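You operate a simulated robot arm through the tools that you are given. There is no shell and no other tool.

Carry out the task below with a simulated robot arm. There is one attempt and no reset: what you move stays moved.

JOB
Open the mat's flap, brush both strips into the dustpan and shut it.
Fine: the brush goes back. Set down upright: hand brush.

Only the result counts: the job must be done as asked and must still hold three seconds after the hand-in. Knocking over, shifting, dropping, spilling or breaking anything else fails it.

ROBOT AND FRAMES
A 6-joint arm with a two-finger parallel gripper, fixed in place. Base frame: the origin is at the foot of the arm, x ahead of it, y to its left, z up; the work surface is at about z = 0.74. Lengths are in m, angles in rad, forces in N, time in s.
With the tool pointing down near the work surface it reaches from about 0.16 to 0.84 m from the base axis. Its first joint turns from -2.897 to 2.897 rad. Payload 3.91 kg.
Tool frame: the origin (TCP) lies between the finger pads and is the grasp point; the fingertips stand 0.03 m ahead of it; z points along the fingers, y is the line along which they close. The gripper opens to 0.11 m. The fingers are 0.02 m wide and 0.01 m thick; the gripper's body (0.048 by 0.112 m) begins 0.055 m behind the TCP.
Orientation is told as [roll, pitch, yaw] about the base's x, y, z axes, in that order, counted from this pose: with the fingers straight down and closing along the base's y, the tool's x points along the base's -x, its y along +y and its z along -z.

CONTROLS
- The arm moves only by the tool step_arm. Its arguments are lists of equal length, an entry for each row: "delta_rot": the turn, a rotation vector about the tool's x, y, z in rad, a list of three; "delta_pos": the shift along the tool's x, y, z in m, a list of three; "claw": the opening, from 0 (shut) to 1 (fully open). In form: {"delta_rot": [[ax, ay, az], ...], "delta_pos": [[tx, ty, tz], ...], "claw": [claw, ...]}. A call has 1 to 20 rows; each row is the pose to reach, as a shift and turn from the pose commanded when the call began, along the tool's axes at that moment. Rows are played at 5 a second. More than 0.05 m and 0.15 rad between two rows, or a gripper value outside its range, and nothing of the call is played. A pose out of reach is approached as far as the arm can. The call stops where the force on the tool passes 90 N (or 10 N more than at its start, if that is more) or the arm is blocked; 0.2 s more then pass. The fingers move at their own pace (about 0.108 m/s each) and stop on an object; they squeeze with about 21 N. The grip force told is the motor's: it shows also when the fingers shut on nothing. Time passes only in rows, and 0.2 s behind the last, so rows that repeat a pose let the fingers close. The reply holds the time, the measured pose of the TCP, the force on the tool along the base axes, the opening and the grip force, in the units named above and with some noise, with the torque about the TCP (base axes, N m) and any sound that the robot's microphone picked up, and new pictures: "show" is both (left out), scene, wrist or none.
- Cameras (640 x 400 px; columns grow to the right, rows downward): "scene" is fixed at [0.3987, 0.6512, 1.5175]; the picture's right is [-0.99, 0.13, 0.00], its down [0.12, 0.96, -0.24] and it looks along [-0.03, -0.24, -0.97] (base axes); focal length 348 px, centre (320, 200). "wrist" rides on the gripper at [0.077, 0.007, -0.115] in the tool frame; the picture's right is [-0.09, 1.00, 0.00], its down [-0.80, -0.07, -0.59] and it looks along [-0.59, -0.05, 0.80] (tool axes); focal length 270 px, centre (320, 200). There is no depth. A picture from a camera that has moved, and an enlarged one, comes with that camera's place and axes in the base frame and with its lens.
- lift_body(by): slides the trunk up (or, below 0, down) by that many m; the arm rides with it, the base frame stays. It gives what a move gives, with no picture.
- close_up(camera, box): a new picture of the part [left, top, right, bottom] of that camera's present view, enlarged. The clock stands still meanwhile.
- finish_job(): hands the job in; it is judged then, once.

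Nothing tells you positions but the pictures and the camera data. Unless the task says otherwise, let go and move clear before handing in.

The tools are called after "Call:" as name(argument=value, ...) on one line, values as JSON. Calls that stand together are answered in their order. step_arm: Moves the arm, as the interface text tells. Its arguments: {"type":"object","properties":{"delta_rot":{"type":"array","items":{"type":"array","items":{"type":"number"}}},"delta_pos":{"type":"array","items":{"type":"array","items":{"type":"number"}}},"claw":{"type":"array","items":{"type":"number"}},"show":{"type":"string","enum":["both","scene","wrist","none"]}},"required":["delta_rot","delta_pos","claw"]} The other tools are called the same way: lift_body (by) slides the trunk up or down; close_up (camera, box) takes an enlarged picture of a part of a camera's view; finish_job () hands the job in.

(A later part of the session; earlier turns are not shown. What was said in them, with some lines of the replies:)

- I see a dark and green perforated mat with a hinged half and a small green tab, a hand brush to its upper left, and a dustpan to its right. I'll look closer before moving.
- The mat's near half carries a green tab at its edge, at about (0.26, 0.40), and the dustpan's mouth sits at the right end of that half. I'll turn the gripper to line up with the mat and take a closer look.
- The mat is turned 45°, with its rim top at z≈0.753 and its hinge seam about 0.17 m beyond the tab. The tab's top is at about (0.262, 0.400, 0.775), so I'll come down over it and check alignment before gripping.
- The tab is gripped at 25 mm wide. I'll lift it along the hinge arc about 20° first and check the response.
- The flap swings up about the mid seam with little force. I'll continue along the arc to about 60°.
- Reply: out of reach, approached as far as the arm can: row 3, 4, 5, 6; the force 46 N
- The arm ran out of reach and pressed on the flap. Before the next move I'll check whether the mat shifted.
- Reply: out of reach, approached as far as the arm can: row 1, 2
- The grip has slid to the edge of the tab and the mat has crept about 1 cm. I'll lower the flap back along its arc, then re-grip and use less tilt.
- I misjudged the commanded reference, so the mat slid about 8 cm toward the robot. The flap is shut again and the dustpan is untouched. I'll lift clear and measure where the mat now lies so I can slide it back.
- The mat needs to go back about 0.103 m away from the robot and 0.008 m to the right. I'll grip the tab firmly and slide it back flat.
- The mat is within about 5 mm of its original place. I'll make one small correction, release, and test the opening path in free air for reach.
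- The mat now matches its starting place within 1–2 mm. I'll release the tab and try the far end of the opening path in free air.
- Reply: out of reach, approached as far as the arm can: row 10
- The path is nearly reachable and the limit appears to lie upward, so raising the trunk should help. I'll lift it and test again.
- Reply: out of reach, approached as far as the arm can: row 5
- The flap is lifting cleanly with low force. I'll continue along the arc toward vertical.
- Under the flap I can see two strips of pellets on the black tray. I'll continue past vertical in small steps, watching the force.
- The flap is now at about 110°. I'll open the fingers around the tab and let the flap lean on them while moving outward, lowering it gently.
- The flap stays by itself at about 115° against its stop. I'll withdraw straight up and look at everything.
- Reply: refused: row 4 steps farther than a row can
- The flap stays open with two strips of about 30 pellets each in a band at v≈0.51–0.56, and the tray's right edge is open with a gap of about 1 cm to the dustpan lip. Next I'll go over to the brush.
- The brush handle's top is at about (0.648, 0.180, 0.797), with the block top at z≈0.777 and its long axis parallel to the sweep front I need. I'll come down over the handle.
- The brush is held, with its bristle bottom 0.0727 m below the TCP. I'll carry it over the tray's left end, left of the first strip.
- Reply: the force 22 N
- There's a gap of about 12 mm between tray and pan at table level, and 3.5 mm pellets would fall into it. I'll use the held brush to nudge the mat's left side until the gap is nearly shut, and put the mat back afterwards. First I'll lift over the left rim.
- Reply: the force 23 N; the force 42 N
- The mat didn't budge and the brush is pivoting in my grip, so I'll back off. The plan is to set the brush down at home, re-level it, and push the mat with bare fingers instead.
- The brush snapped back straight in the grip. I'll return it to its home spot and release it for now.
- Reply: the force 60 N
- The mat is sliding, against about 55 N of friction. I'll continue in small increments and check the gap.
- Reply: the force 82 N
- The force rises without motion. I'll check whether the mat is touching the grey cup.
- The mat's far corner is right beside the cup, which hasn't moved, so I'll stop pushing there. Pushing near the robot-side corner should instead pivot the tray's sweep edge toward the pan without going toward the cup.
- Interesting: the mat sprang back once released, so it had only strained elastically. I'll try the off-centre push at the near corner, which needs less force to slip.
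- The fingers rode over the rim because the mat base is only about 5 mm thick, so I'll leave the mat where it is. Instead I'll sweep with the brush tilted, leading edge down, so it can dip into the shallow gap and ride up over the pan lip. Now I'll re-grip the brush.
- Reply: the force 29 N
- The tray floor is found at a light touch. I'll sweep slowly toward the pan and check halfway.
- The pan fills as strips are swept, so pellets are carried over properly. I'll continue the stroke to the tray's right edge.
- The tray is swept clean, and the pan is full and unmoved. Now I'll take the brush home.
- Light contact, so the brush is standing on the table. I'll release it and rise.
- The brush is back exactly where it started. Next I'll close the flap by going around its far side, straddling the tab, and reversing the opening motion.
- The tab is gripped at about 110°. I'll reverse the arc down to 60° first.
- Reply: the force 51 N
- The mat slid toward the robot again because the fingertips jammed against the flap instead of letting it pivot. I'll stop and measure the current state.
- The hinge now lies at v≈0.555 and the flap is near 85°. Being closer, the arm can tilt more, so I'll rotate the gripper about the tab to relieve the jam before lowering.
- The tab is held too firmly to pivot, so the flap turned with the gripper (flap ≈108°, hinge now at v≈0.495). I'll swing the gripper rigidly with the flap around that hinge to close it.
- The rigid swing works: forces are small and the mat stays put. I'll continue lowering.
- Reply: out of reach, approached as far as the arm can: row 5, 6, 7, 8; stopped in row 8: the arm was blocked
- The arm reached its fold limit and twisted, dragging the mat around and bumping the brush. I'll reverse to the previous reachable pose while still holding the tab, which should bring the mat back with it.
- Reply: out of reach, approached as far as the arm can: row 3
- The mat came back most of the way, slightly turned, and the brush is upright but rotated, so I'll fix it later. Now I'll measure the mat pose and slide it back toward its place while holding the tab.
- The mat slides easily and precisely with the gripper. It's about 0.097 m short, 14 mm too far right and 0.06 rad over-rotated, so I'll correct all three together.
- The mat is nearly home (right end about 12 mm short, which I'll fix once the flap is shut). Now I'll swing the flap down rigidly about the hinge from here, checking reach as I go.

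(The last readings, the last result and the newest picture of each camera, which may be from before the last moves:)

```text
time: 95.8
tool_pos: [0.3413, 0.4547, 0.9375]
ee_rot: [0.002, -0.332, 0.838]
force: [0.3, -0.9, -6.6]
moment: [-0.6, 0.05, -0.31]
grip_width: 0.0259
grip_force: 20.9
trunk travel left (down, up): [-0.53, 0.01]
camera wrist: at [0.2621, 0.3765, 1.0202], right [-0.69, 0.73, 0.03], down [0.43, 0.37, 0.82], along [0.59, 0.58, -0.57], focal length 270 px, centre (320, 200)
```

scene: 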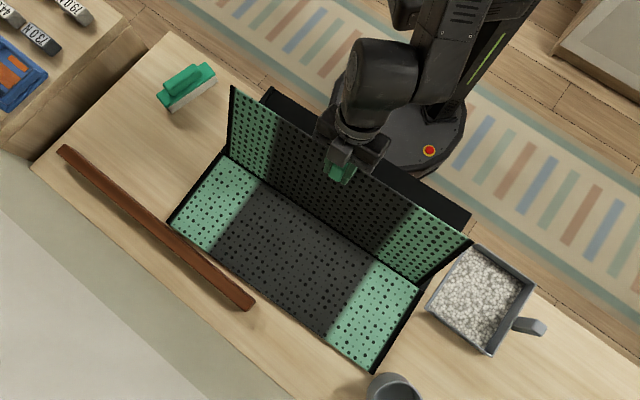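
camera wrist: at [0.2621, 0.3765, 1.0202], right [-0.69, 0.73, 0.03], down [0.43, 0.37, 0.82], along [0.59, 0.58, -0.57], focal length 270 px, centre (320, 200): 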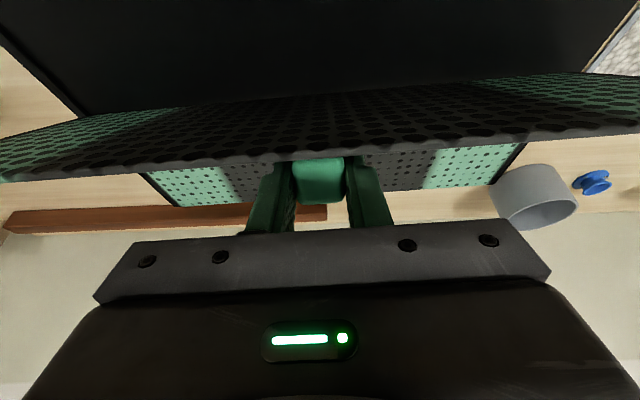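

Call:
step_arm(delta_rot=[[0, -0.0873, 0], [0, -0.1745, 0]], delta_pos=[[0.0174, 0, 0.0017], [0.0346, 0, 0.0048]], claw=[0, 0], show="none")

Call:
step_arm(delta_rot=[[0, -0.0873, 0]], delta_pos=[[0.0174, 0, 0.0017]], claw=[0], show="scene")

```text
time: 96.4
tool_pos: [0.3532, 0.4569, 0.9426]
ee_rot: [-0.031, -0.473, 0.828]
force: [-0.4, -2.8, -4.8]
moment: [-0.41, 0.53, -0.76]
grip_width: 0.0267
grip_force: 21.0
out of reach, approached as far as the arm can: row 1, 2
trunk travel left (down, up): [-0.53, 0.01]
```

```text
time: 96.8
tool_pos: [0.3522, 0.4634, 0.9449]
ee_rot: [-0.03, -0.531, 0.835]
force: [-1.0, -1.4, -6.8]
moment: [-0.61, 0.39, -0.84]
grip_width: 0.0266
grip_force: 21.0
out of reach, approached as far as the arm can: row 1
trunk travel left (down, up): [-0.53, 0.01]
```

scene: 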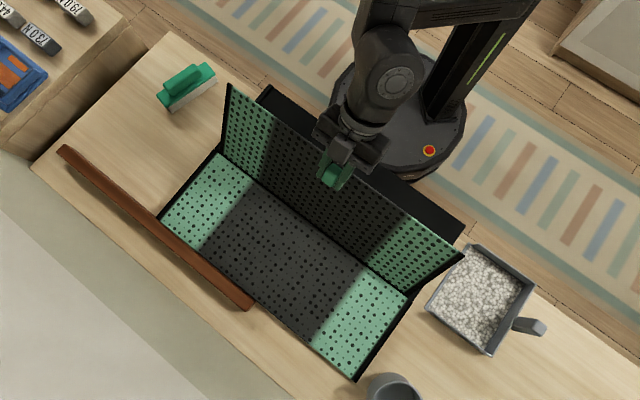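

The arm can't tilt further here, with the flap at about 60°. The flap is light, so I'll release and let it drop shut from this reduced height.

Call:
step_arm(delta_rot=[[0, 0, 0], [0, 0, 0], [0, 0, 0], [0, 0, 0], [0, 0, 0]], delta_pos=[[0, 0, 0], [0, 0, 0], [0, 0, -0.02], [0, 0, -0.04], [0, 0, -0.04]], claw=[0.5, 0.5, 0.5, 0.5, 0.5])

```text
time: 98.0
tool_pos: [0.3369, 0.4499, 0.979]
ee_rot: [-0.031, -0.533, 0.838]
force: [0.4, -0.4, -0.5]
moment: [0.01, 0.04, 0.02]
grip_width: 0.0549
grip_force: 0.1
trunk travel left (down, up): [-0.53, 0.01]
camera wrist: at [0.2463, 0.3635, 1.0388], right [-0.68, 0.73, 0.02], down [0.3, 0.25, 0.92], along [0.67, 0.63, -0.39], focal length 270 px, centre (320, 200)
```

scene: 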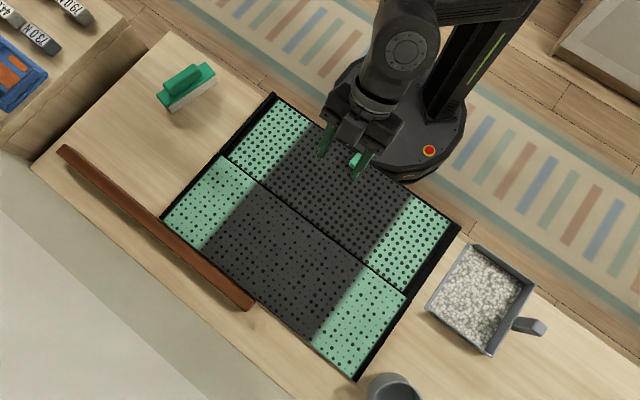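
wrist: 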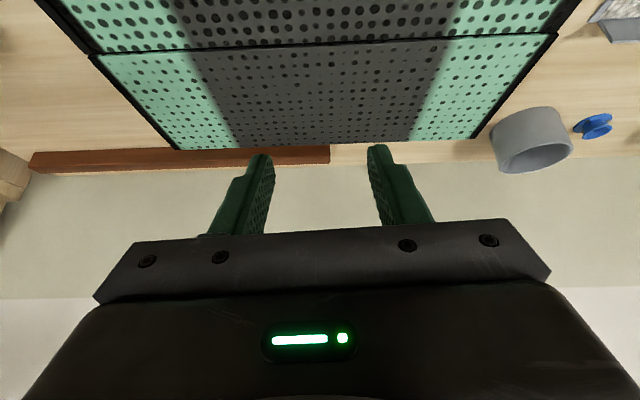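

The flap is shut. The mat sits about 2 cm to the left, so I'll level the tool over the tab to move the mat back.

Call:
step_arm(delta_rot=[[-0.0034, 0.1066, 0.009], [-0.0068, 0.2132, 0.018], [-0.0102, 0.3198, 0.027], [-0.0136, 0.4264, 0.036], [-0.017, 0.533, 0.045]], delta_pos=[[0.0229, 0.0002, 0.0051], [0.0458, 0.0004, 0.0102], [0.0686, 0.0006, 0.0152], [0.0915, 0.0008, 0.0203], [0.1144, 0.001, 0.0254]], claw=[0.5, 0.5, 0.5, 0.5, 0.5])

Call:
close_up(camera="scene", box=[150, 150, 420, 390])

Call:
close_up(camera="scene", box=[220, 80, 480, 240])

```text
time: 99.2
tool_pos: [0.2811, 0.3849, 0.8985]
ee_rot: [0.001, 0.001, 0.783]
force: [0.8, -0.1, -0.3]
moment: [-0.01, -0.01, 0.0]
grip_width: 0.0552
grip_force: 0.0
out of reach, approached as far as the arm can: row 1
trunk travel left (down, up): [-0.53, 0.01]
camera wrist: at [0.2216, 0.336, 1.013], right [-0.64, 0.77, 0.0], down [0.62, 0.52, 0.59], along [0.45, 0.38, -0.81], focal length 270 px, centre (320, 200)
```

scene: 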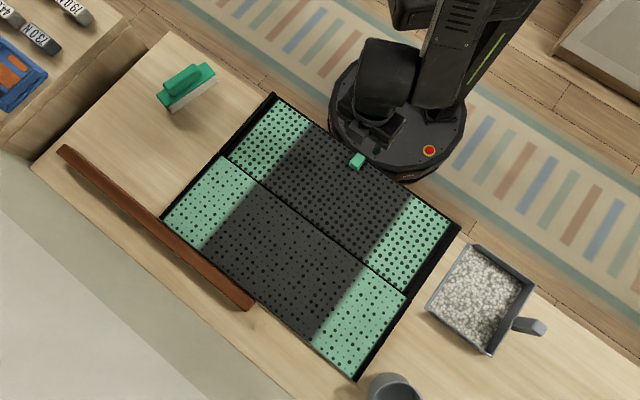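
wrist: 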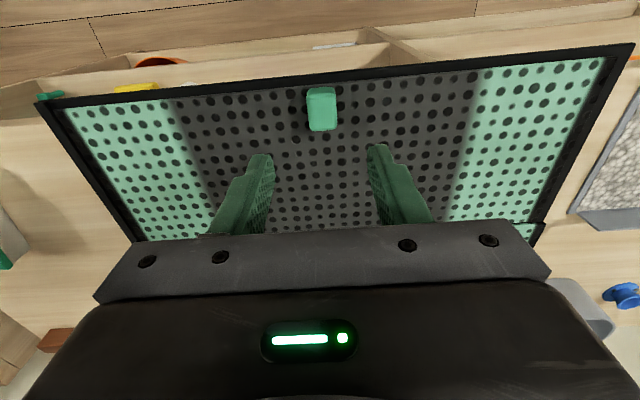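

```text
1.67 times, centred on (285, 270) of scene
camera zoom: at [0.3987, 0.6512, 1.5175], right [-0.99, 0.13, 0.0], down [0.12, 0.96, -0.24], along [-0.03, -0.24, -0.97], focal length 581 px, centre (378, 83)
```

zoom: 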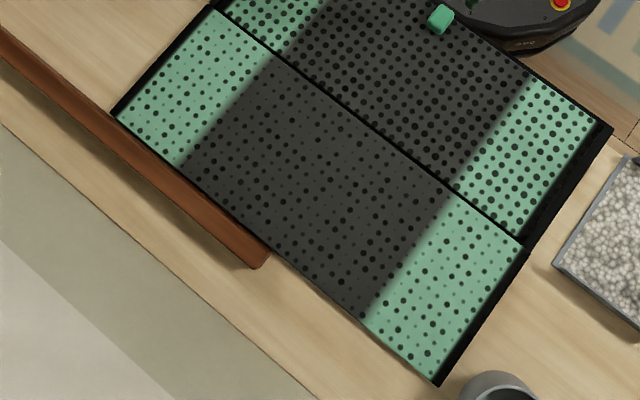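

```text
2.46 times, centred on (350, 160) of scene
camera zoom: at [0.3987, 0.6512, 1.5175], right [-0.99, 0.13, 0.0], down [0.12, 0.96, -0.24], along [-0.03, -0.24, -0.97], focal length 858 px, centre (246, 298)
```

zoom: 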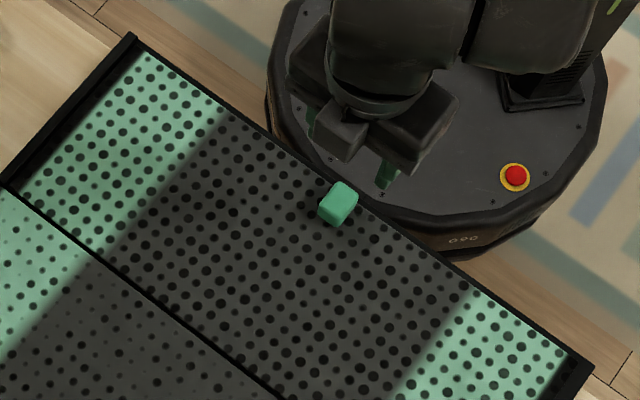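

Call:
step_arm(delta_rot=[[0, 0, 0], [0, 0, 0], [0, 0, 0], [0, 0, 0], [0, 0, 0], [0, 0, 0]], delta_pos=[[0.001, 0.002, 0.045], [0.001, 0.002, 0.09], [0.001, 0.002, 0.108], [0.001, 0.002, 0.108], [0.001, 0.002, 0.108], [0.001, 0.002, 0.108]], claw=[0.5, 0.5, 0.5, 0, 0, 0], show="none")

Call:
step_arm(delta_rot=[[0, 0, 0], [0, 0, 0], [0, 0, 0], [0, 0, 0]], delta_pos=[[0.0014, 0.007, 0], [0.0028, 0.014, 0], [0.0041, 0.0207, 0], [0.0041, 0.0207, 0]], claw=[0, 0, 0, 0])

Call:
close_up(camera="scene", box=[150, 150, 420, 390])

Call:
close_up(camera="scene", box=[220, 80, 480, 240])

```text
time: 100.6
tool_pos: [0.2795, 0.3857, 0.7914]
ee_rot: [0.0, 0.003, 0.783]
force: [-0.4, 1.3, 0.2]
moment: [-0.21, 0.32, 0.13]
grip_width: 0.0257
grip_force: 21.0
trunk travel left (down, up): [-0.53, 0.01]
```

```text
time: 101.6
tool_pos: [0.2607, 0.3993, 0.793]
ee_rot: [0.002, 0.002, 0.781]
force: [2.6, -2.5, -0.1]
moment: [-0.12, 0.04, -0.43]
grip_width: 0.0259
grip_force: 21.4
trunk travel left (down, up): [-0.53, 0.01]
camera wrist: at [0.201, 0.3491, 0.9069], right [-0.64, 0.77, 0.0], down [0.62, 0.51, 0.59], along [0.46, 0.38, -0.8], focal length 270 px, centre (320, 200)
```

scene: 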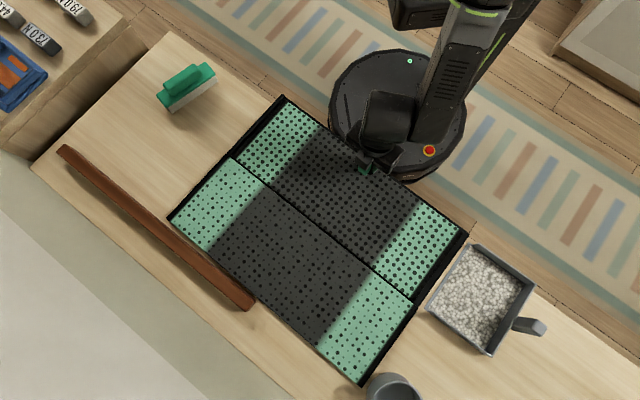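
wrist: 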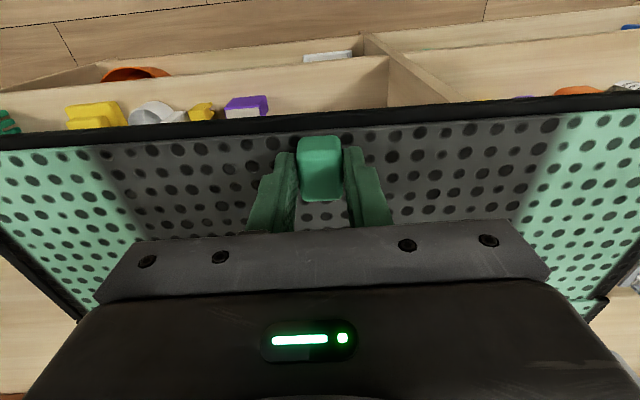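

```text
1.67 times, centred on (285, 270) of scene
camera zoom: at [0.3987, 0.6512, 1.5175], right [-0.99, 0.13, 0.0], down [0.12, 0.96, -0.24], along [-0.03, -0.24, -0.97], focal length 581 px, centre (378, 83)
```

zoom: 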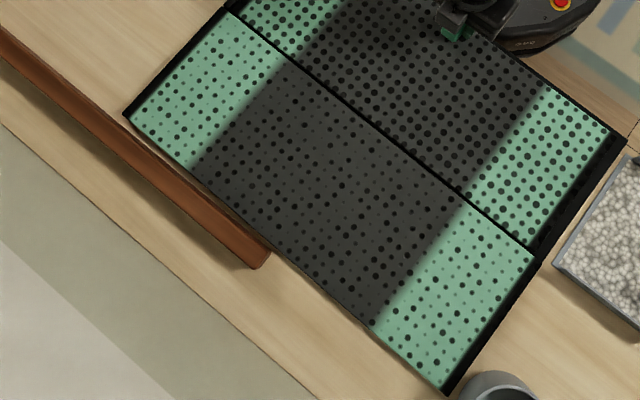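

```text
2.46 times, centred on (350, 160) of scene
camera zoom: at [0.3987, 0.6512, 1.5175], right [-0.99, 0.13, 0.0], down [0.12, 0.96, -0.24], along [-0.03, -0.24, -0.97], focal length 858 px, centre (246, 298)
```

zoom: 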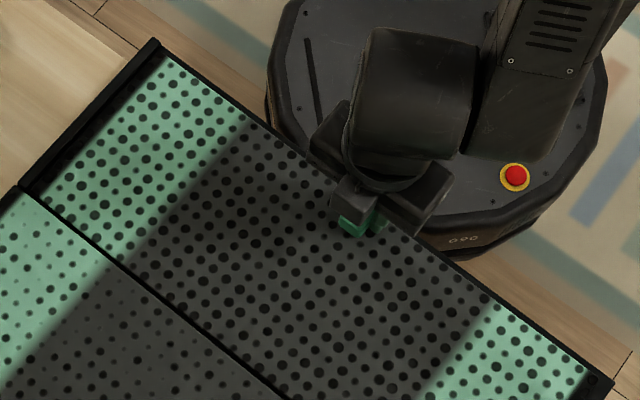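

Call:
step_arm(delta_rot=[[0, 0, -0.009], [0, 0, -0.018], [0, 0, -0.018]], delta_pos=[[0, 0.0003, 0], [0, 0.0005, 0], [0, 0.0005, 0]], claw=[0, 0, 0], show="none")

Call:
close_up(camera="scene", box=[150, 150, 420, 390])

Call:
close_up(camera="scene", box=[220, 80, 480, 240])

```text
time: 102.4
tool_pos: [0.2596, 0.3995, 0.7926]
ee_rot: [0.004, 0.002, 0.8]
force: [4.0, -5.8, 2.6]
moment: [-0.04, -0.28, -0.55]
grip_width: 0.0263
grip_force: 21.1
trunk travel left (down, up): [-0.53, 0.01]
```

```text
1.67 times, centred on (285, 270) of scene
camera zoom: at [0.3987, 0.6512, 1.5175], right [-0.99, 0.13, 0.0], down [0.12, 0.96, -0.24], along [-0.03, -0.24, -0.97], focal length 581 px, centre (378, 83)
```

zoom: 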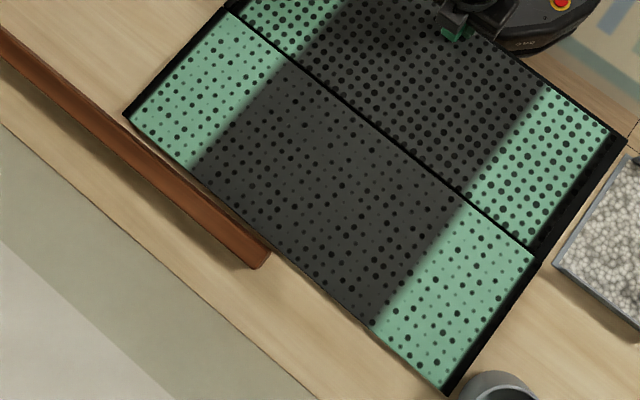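

```text
2.46 times, centred on (350, 160) of scene
camera zoom: at [0.3987, 0.6512, 1.5175], right [-0.99, 0.13, 0.0], down [0.12, 0.96, -0.24], along [-0.03, -0.24, -0.97], focal length 858 px, centre (246, 298)
```

zoom: 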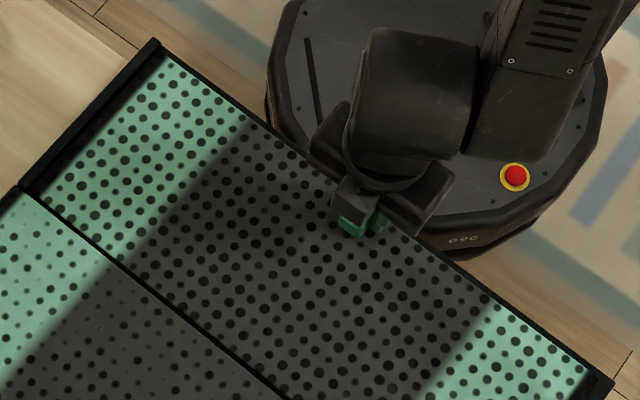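

Call:
step_arm(delta_rot=[[0, 0, -0.01], [0, 0, -0.02], [0, 0, -0.03]], delta_pos=[[0, 0, 0], [0, 0, 0], [0, 0, 0]], claw=[0, 0, 0], show="none")

Call:
close_up(camera="scene", box=[150, 150, 420, 390])

Call:
close_up(camera="scene", box=[220, 80, 480, 240])

Call:
close_up(camera="scene", box=[340, 220, 580, 400])

```text
time: 103.2
tool_pos: [0.2587, 0.3994, 0.7924]
ee_rot: [0.003, 0.001, 0.831]
force: [3.5, -1.4, -0.8]
moment: [-0.23, 0.22, -0.65]
grip_width: 0.0268
grip_force: 20.4
trunk travel left (down, up): [-0.53, 0.01]
```

```text
1.67 times, centred on (285, 270) of scene
camera zoom: at [0.3987, 0.6512, 1.5175], right [-0.99, 0.13, 0.0], down [0.12, 0.96, -0.24], along [-0.03, -0.24, -0.97], focal length 581 px, centre (378, 83)
```

zoom: 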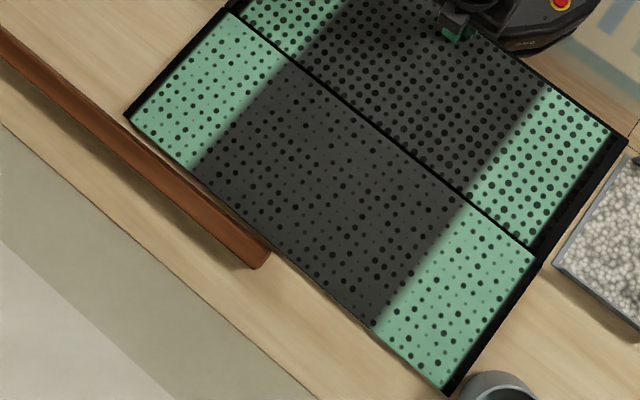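

```text
2.46 times, centred on (350, 160) of scene
camera zoom: at [0.3987, 0.6512, 1.5175], right [-0.99, 0.13, 0.0], down [0.12, 0.96, -0.24], along [-0.03, -0.24, -0.97], focal length 858 px, centre (246, 298)
```

zoom: 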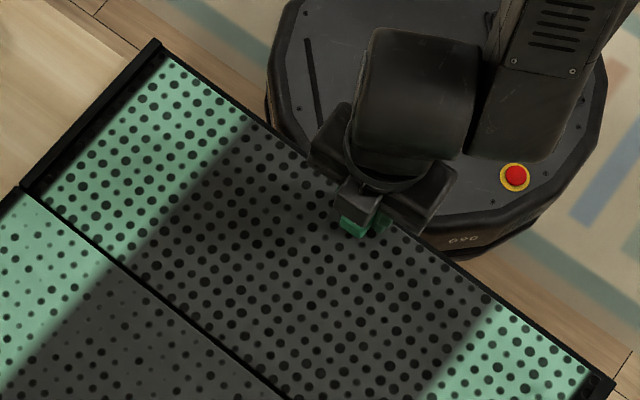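

```text
2.22 times, centred on (460, 310) of scene
camera zoom: at [0.3987, 0.6512, 1.5175], right [-0.99, 0.13, 0.0], down [0.12, 0.96, -0.24], along [-0.03, -0.24, -0.97], focal length 774 px, centre (9, -44)
```

zoom: 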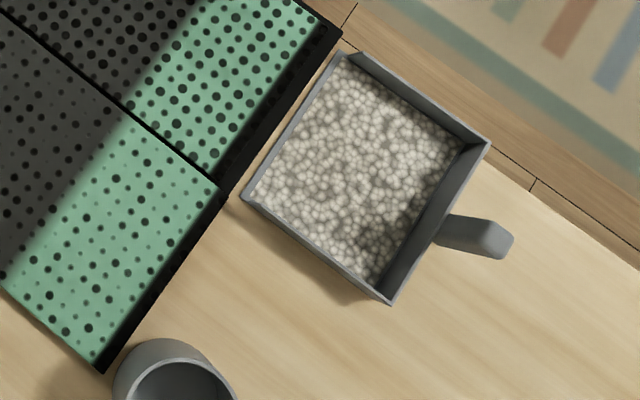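

The mat is back within a few mm, the flap is shut, and the pan and cup are in place. I'll release the tab and go straighten the brush.

Call:
step_arm(delta_rot=[[0, 0, 0], [0, 0, 0], [0, 0, 0], [0, 0, 0], [0, 0, 0], [0, 0, 0], [0, 0, 0.03], [0, 0, 0.06], [0, 0, 0.09], [0, 0, 0.12], [0, 0, 0.15], [0, 0, 0.18], [0, 0, 0.21], [0, 0, 0.24], [0, 0, 0.264], [0, 0, 0.264]], delta_pos=[[0, 0, 0], [0, 0, 0], [0, 0, -0.04], [0, 0, -0.08], [0, 0, -0.12], [0, 0, -0.158], [-0.0079, -0.0464, -0.158], [-0.0158, -0.0928, -0.158], [-0.0236, -0.1392, -0.158], [-0.0315, -0.1856, -0.158], [-0.0394, -0.232, -0.158], [-0.0473, -0.2784, -0.158], [-0.0552, -0.3248, -0.158], [-0.063, -0.3712, -0.158], [-0.0709, -0.4176, -0.158], [-0.0788, -0.464, -0.158]], claw=[0.5, 0.5, 0.5, 0.5, 0.5, 0.5, 0.6, 0.6, 0.6, 0.6, 0.6, 0.6, 0.6, 0.6, 0.6, 0.6])

Call:
close_up(camera="wrist", box=[200, 0, 440, 240])

Call:
close_up(camera="scene", box=[130, 50, 260, 140])

```text
time: 106.6
tool_pos: [0.6565, 0.1405, 0.9467]
ee_rot: [0.002, 0.001, 0.565]
force: [0.3, -0.2, 0.5]
moment: [0.03, 0.03, 0.01]
grip_width: 0.0659
grip_force: 0.1
trunk travel left (down, up): [-0.53, 0.01]
camera wrist: at [0.5878, 0.1053, 1.0612], right [-0.46, 0.89, 0.0], down [0.72, 0.37, 0.59], along [0.53, 0.27, -0.81], focal length 270 px, centre (320, 200)
```

scene: 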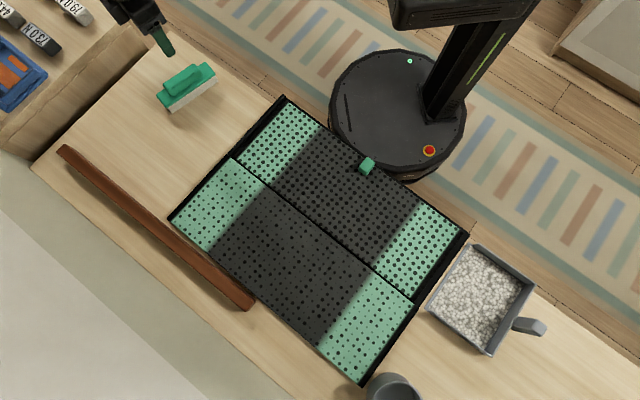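
wrist: 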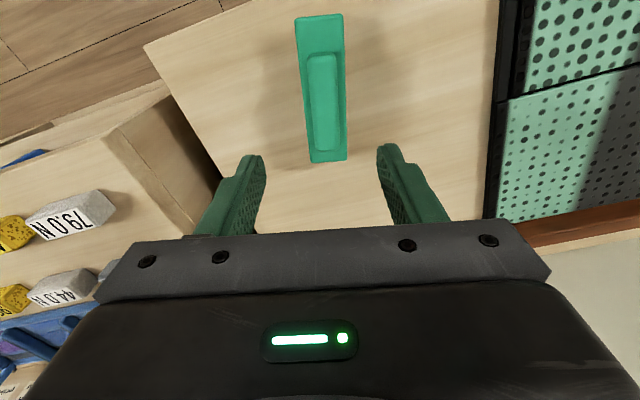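

```text
1.67 times, centred on (320, 120) of wrist
camera zoom: at [0.5878, 0.1053, 1.0612], right [-0.46, 0.89, 0.0], down [0.72, 0.37, 0.59], along [0.53, 0.27, -0.81], focal length 450 px, centre (320, 333)
```

zoom: 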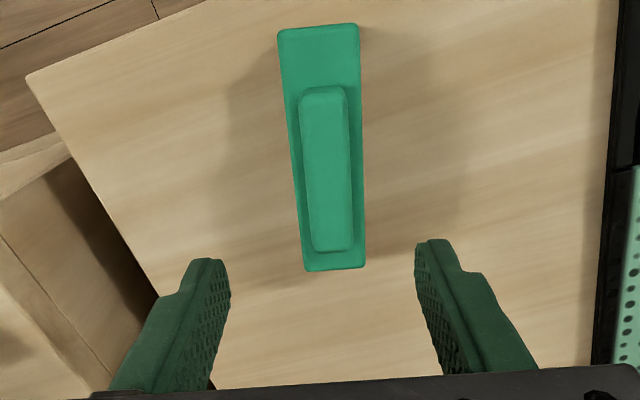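

```text
4.44 times, centred on (195, 95) of scene
camera zoom: at [0.3987, 0.6512, 1.5175], right [-0.99, 0.13, 0.0], down [0.12, 0.96, -0.24], along [-0.03, -0.24, -0.97], focal length 1549 px, centre (876, 667)
```

zoom: 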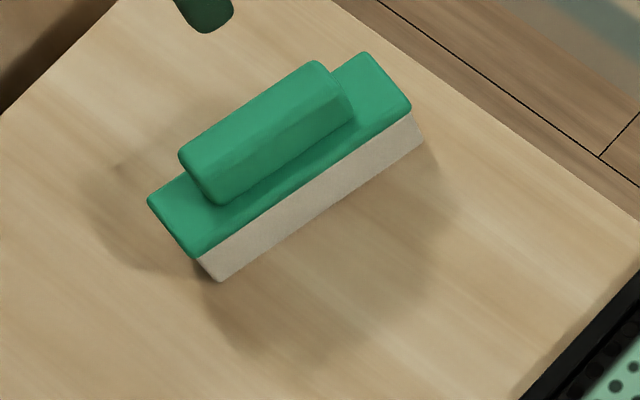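

Call:
step_arm(delta_rot=[[0, 0, 0], [0, 0, 0], [0, 0, 0]], delta_pos=[[-0.0017, 0.0027, 0.04], [-0.0017, 0.0027, 0.08], [-0.0017, 0.0027, 0.1]], claw=[0.6, 0.6, 0.6], show="wrist")

Call:
close_up(camera="wrist", box=[200, 20, 440, 240])

```text
time: 107.4
tool_pos: [0.6552, 0.1466, 0.8471]
ee_rot: [-0.001, 0.001, 0.565]
force: [0.2, -0.2, -0.4]
moment: [-0.01, 0.02, 0.0]
grip_width: 0.0661
grip_force: 0.1
trunk travel left (down, up): [-0.53, 0.01]
camera wrist: at [0.5876, 0.1109, 0.9616], right [-0.46, 0.89, 0.0], down [0.71, 0.37, 0.59], along [0.53, 0.27, -0.8], focal length 270 px, centre (320, 200)
```

wrist: 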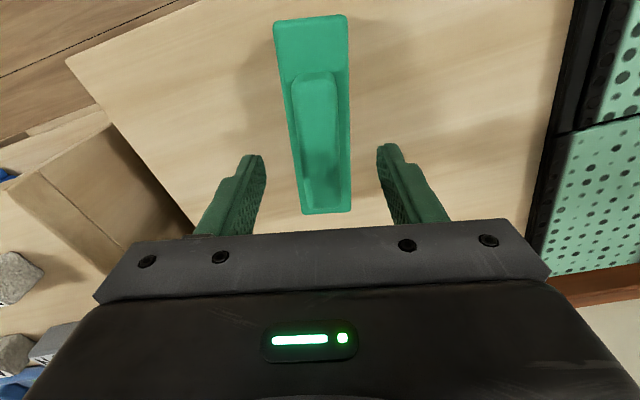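

```text
1.82 times, centred on (320, 130) of wrist
camera zoom: at [0.5876, 0.1109, 0.9616], right [-0.46, 0.89, 0.0], down [0.71, 0.37, 0.59], along [0.53, 0.27, -0.8], focal length 491 px, centre (320, 327)
```

zoom: 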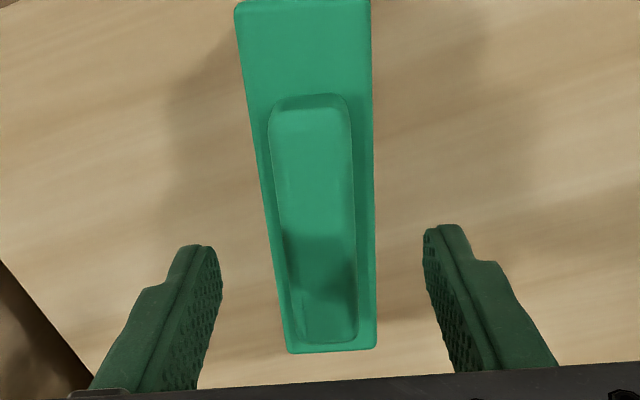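

Call:
step_arm(delta_rot=[[0, 0, 0], [0, 0, 0], [0, 0, 0], [0, 0, 0], [0, 0, 0], [0, 0, 0], [0, 0, -0.07], [0, 0, -0.14], [0, 0, -0.218], [0, 0, -0.218], [0, 0, -0.218]], delta_pos=[[0, 0, 0.02], [0, 0, 0.0345], [0, 0, 0.0345], [0, 0, 0.0345], [0, 0, 0.0345], [0, 0, 0.015], [-0.004, 0.011, 0.01], [-0.008, 0.022, 0.01], [-0.0123, 0.0332, 0.01], [-0.0123, 0.0332, 0.027], [-0.0123, 0.0332, 0.031]], claw=[0.5, 0.5, 0, 0, 0, 0, 0, 0, 0, 0, 0])

Call:
close_up(camera="scene", box=[130, 50, 260, 140])

```text
time: 109.8
tool_pos: [0.6485, 0.1831, 0.8188]
ee_rot: [0.002, 0.002, 0.786]
force: [-0.5, 0.2, -1.3]
moment: [0.01, -0.01, -0.02]
grip_width: 0.025
grip_force: 21.1
trunk travel left (down, up): [-0.53, 0.01]
camera wrist: at [0.5886, 0.1324, 0.9322], right [-0.64, 0.77, 0.0], down [0.62, 0.52, 0.59], along [0.45, 0.38, -0.81], focal length 270 px, centre (320, 200)
```

scene: 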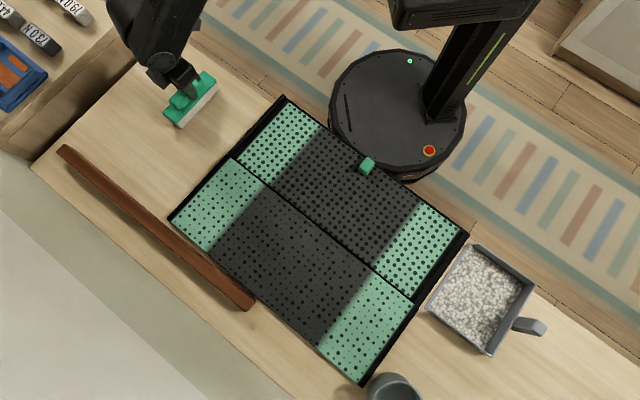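
wrist: 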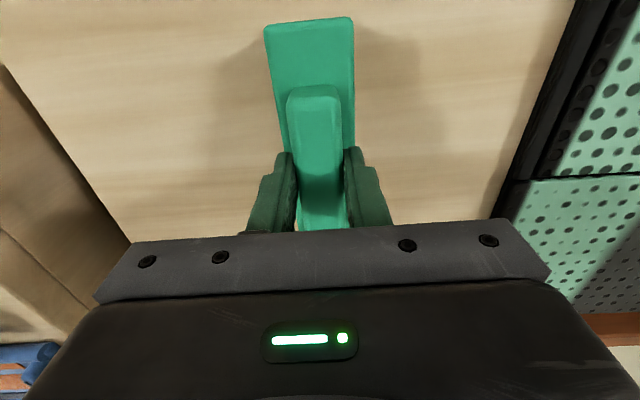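

```text
4.44 times, centred on (195, 95) of scene
camera zoom: at [0.3987, 0.6512, 1.5175], right [-0.99, 0.13, 0.0], down [0.12, 0.96, -0.24], along [-0.03, -0.24, -0.97], focal length 1549 px, centre (876, 667)
```

zoom: 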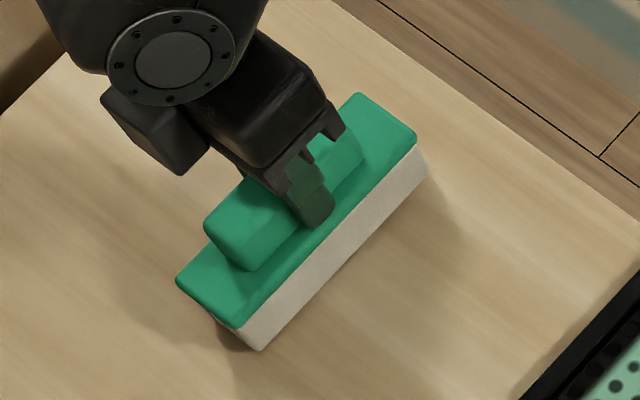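

Call:
step_arm(delta_rot=[[0, 0, 0], [0, 0, 0], [0, 0, 0]], delta_pos=[[0, -0.0012, 0.002], [-0.0003, -0.0022, 0.0045], [-0.0003, -0.0022, 0.006]], claw=[0, 0, 0], show="none")

Call:
close_up(camera="scene", box=[130, 50, 260, 140])

```text
time: 110.6
tool_pos: [0.6487, 0.1802, 0.8145]
ee_rot: [0.0, -0.001, 0.785]
force: [-2.8, 2.3, 14.8]
moment: [-0.24, 0.49, -0.02]
grip_width: 0.0254
grip_force: 20.6
trunk travel left (down, up): [-0.53, 0.01]
```

```text
4.44 times, centred on (195, 95) of scene
camera zoom: at [0.3987, 0.6512, 1.5175], right [-0.99, 0.13, 0.0], down [0.12, 0.96, -0.24], along [-0.03, -0.24, -0.97], focal length 1549 px, centre (876, 667)
```

zoom: 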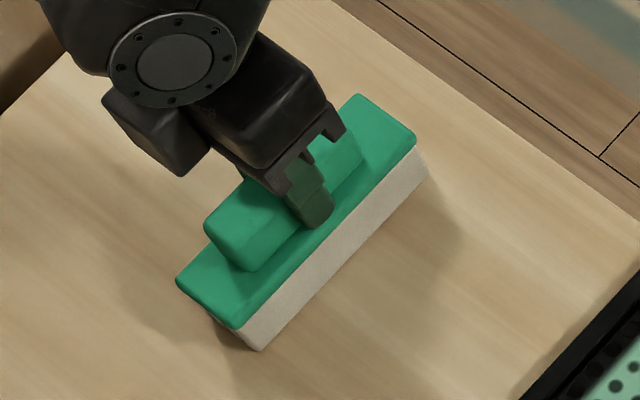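

The brush matches its original spot within 2 mm. I'll ease the pressure, release, and rise.

Call:
step_arm(delta_rot=[[0, 0, 0], [0, 0, 0], [0, 0, 0], [0, 0, 0], [0, 0, 0], [0, 0, 0], [0, 0, 0]], delta_pos=[[0, 0, -0.0012], [0, 0, -0.0012], [0, 0, -0.0012], [0, 0, -0.03], [0, 0, -0.07], [0, 0, -0.11], [0, 0, -0.15]], claw=[0, 0.5, 0.5, 0.5, 0.5, 0.5, 0.5])

Call:
close_up(camera="scene", box=[130, 50, 260, 140])

Call:
close_up(camera="scene", box=[340, 220, 580, 400])

Call:
close_up(camera="scene", box=[220, 80, 480, 240])

Call:
close_up(camera="scene", box=[150, 150, 420, 390])

```text
time: 112.2
tool_pos: [0.6488, 0.1772, 0.9635]
ee_rot: [0.002, 0.001, 0.784]
force: [-0.8, -0.5, 0.3]
moment: [0.01, -0.01, 0.01]
grip_width: 0.0547
grip_force: 0.1
trunk travel left (down, up): [-0.53, 0.01]
camera wrist: at [0.5906, 0.1294, 1.0774], right [-0.64, 0.77, 0.0], down [0.62, 0.52, 0.59], along [0.46, 0.38, -0.8], focal length 270 px, centre (320, 200)
```

scene: 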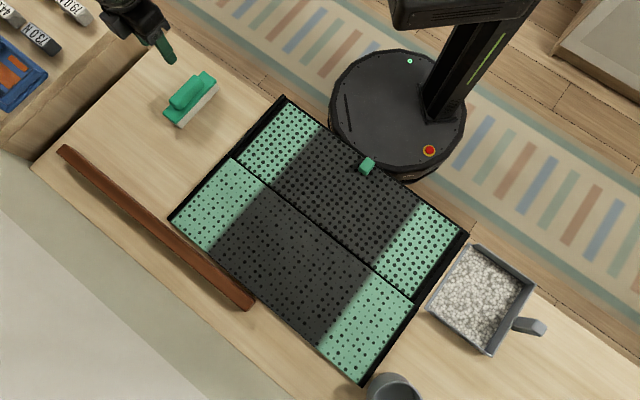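
wrist: 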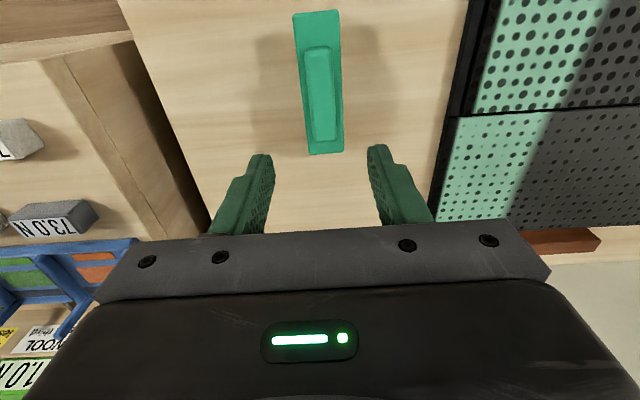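

```text
4.44 times, centred on (195, 95) of scene
camera zoom: at [0.3987, 0.6512, 1.5175], right [-0.99, 0.13, 0.0], down [0.12, 0.96, -0.24], along [-0.03, -0.24, -0.97], focal length 1549 px, centre (876, 667)
```

zoom: 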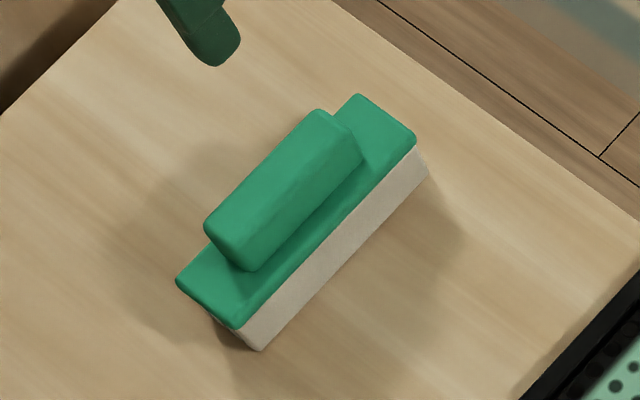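

```text
2.22 times, centred on (460, 310) of scene
camera zoom: at [0.3987, 0.6512, 1.5175], right [-0.99, 0.13, 0.0], down [0.12, 0.96, -0.24], along [-0.03, -0.24, -0.97], focal length 774 px, centre (9, -44)
```

zoom: 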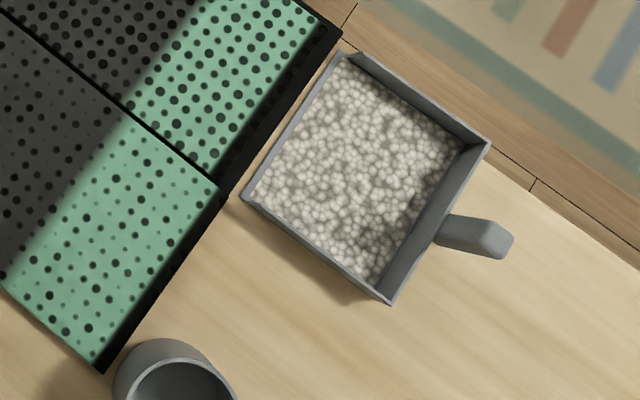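

```text
2.46 times, centred on (350, 160) of scene
camera zoom: at [0.3987, 0.6512, 1.5175], right [-0.99, 0.13, 0.0], down [0.12, 0.96, -0.24], along [-0.03, -0.24, -0.97], focal length 858 px, centre (246, 298)
```

zoom: 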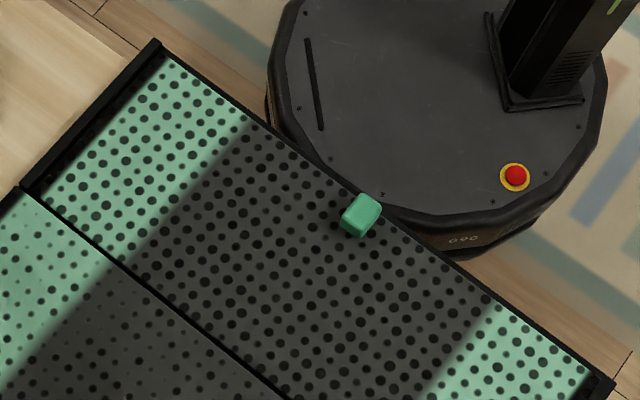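

```text
1.67 times, centred on (285, 270) of scene
camera zoom: at [0.3987, 0.6512, 1.5175], right [-0.99, 0.13, 0.0], down [0.12, 0.96, -0.24], along [-0.03, -0.24, -0.97], focal length 581 px, centre (378, 83)
```

zoom: 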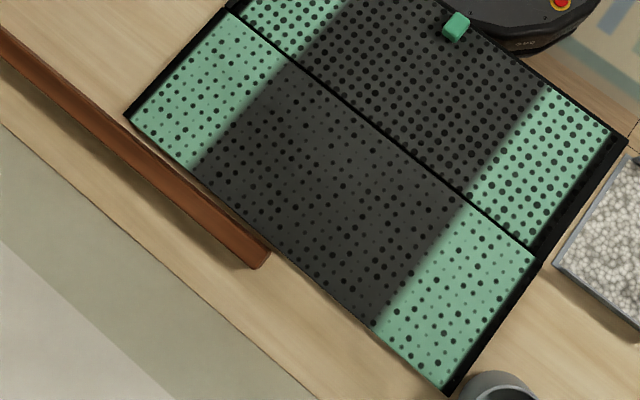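

Flap shut, pan full, tray clear when last seen open. The mat is within a few mm of its start and the brush is upright within about 2 mm of its own. The pan, cup and bar look unmoved, and the gripper is clear, so I'm handing in.

Call:
finish_job()

```text
The job is handed in.
```

I opened the mat's flap, swept both pellet strips into the dustpan and shut the flap. The brush is back standing upright at its starting spot. I've handed the job in, but no verdict came back.

Two things went wrong along the way, and I corrected both before handing in:

- **Mat dragged:** While I worked the flap, the mat slid several times, at worst about 18 cm toward the robot, and it twisted. I pulled it back by the flap's tab. In the camera pictures it now sits within about 4 mm of where it started.
- **Brush bumped:** During one of those slides the mat knocked the brush, turning it about 12° and moving it about 4 cm. It stayed upright. I picked it up again and set it back within about 2 mm of its original spot.

The flap fell shut from about 60° because the arm couldn't lower it any further. It closed flat, with the tab back in its original place.

In the last pictures the tray was clean before closing, the dustpan was full, and the dustpan, cup and wooden bar looked unmoved. If the judging counts movement during the job, not just where things ended up, the mat and brush could count against it.
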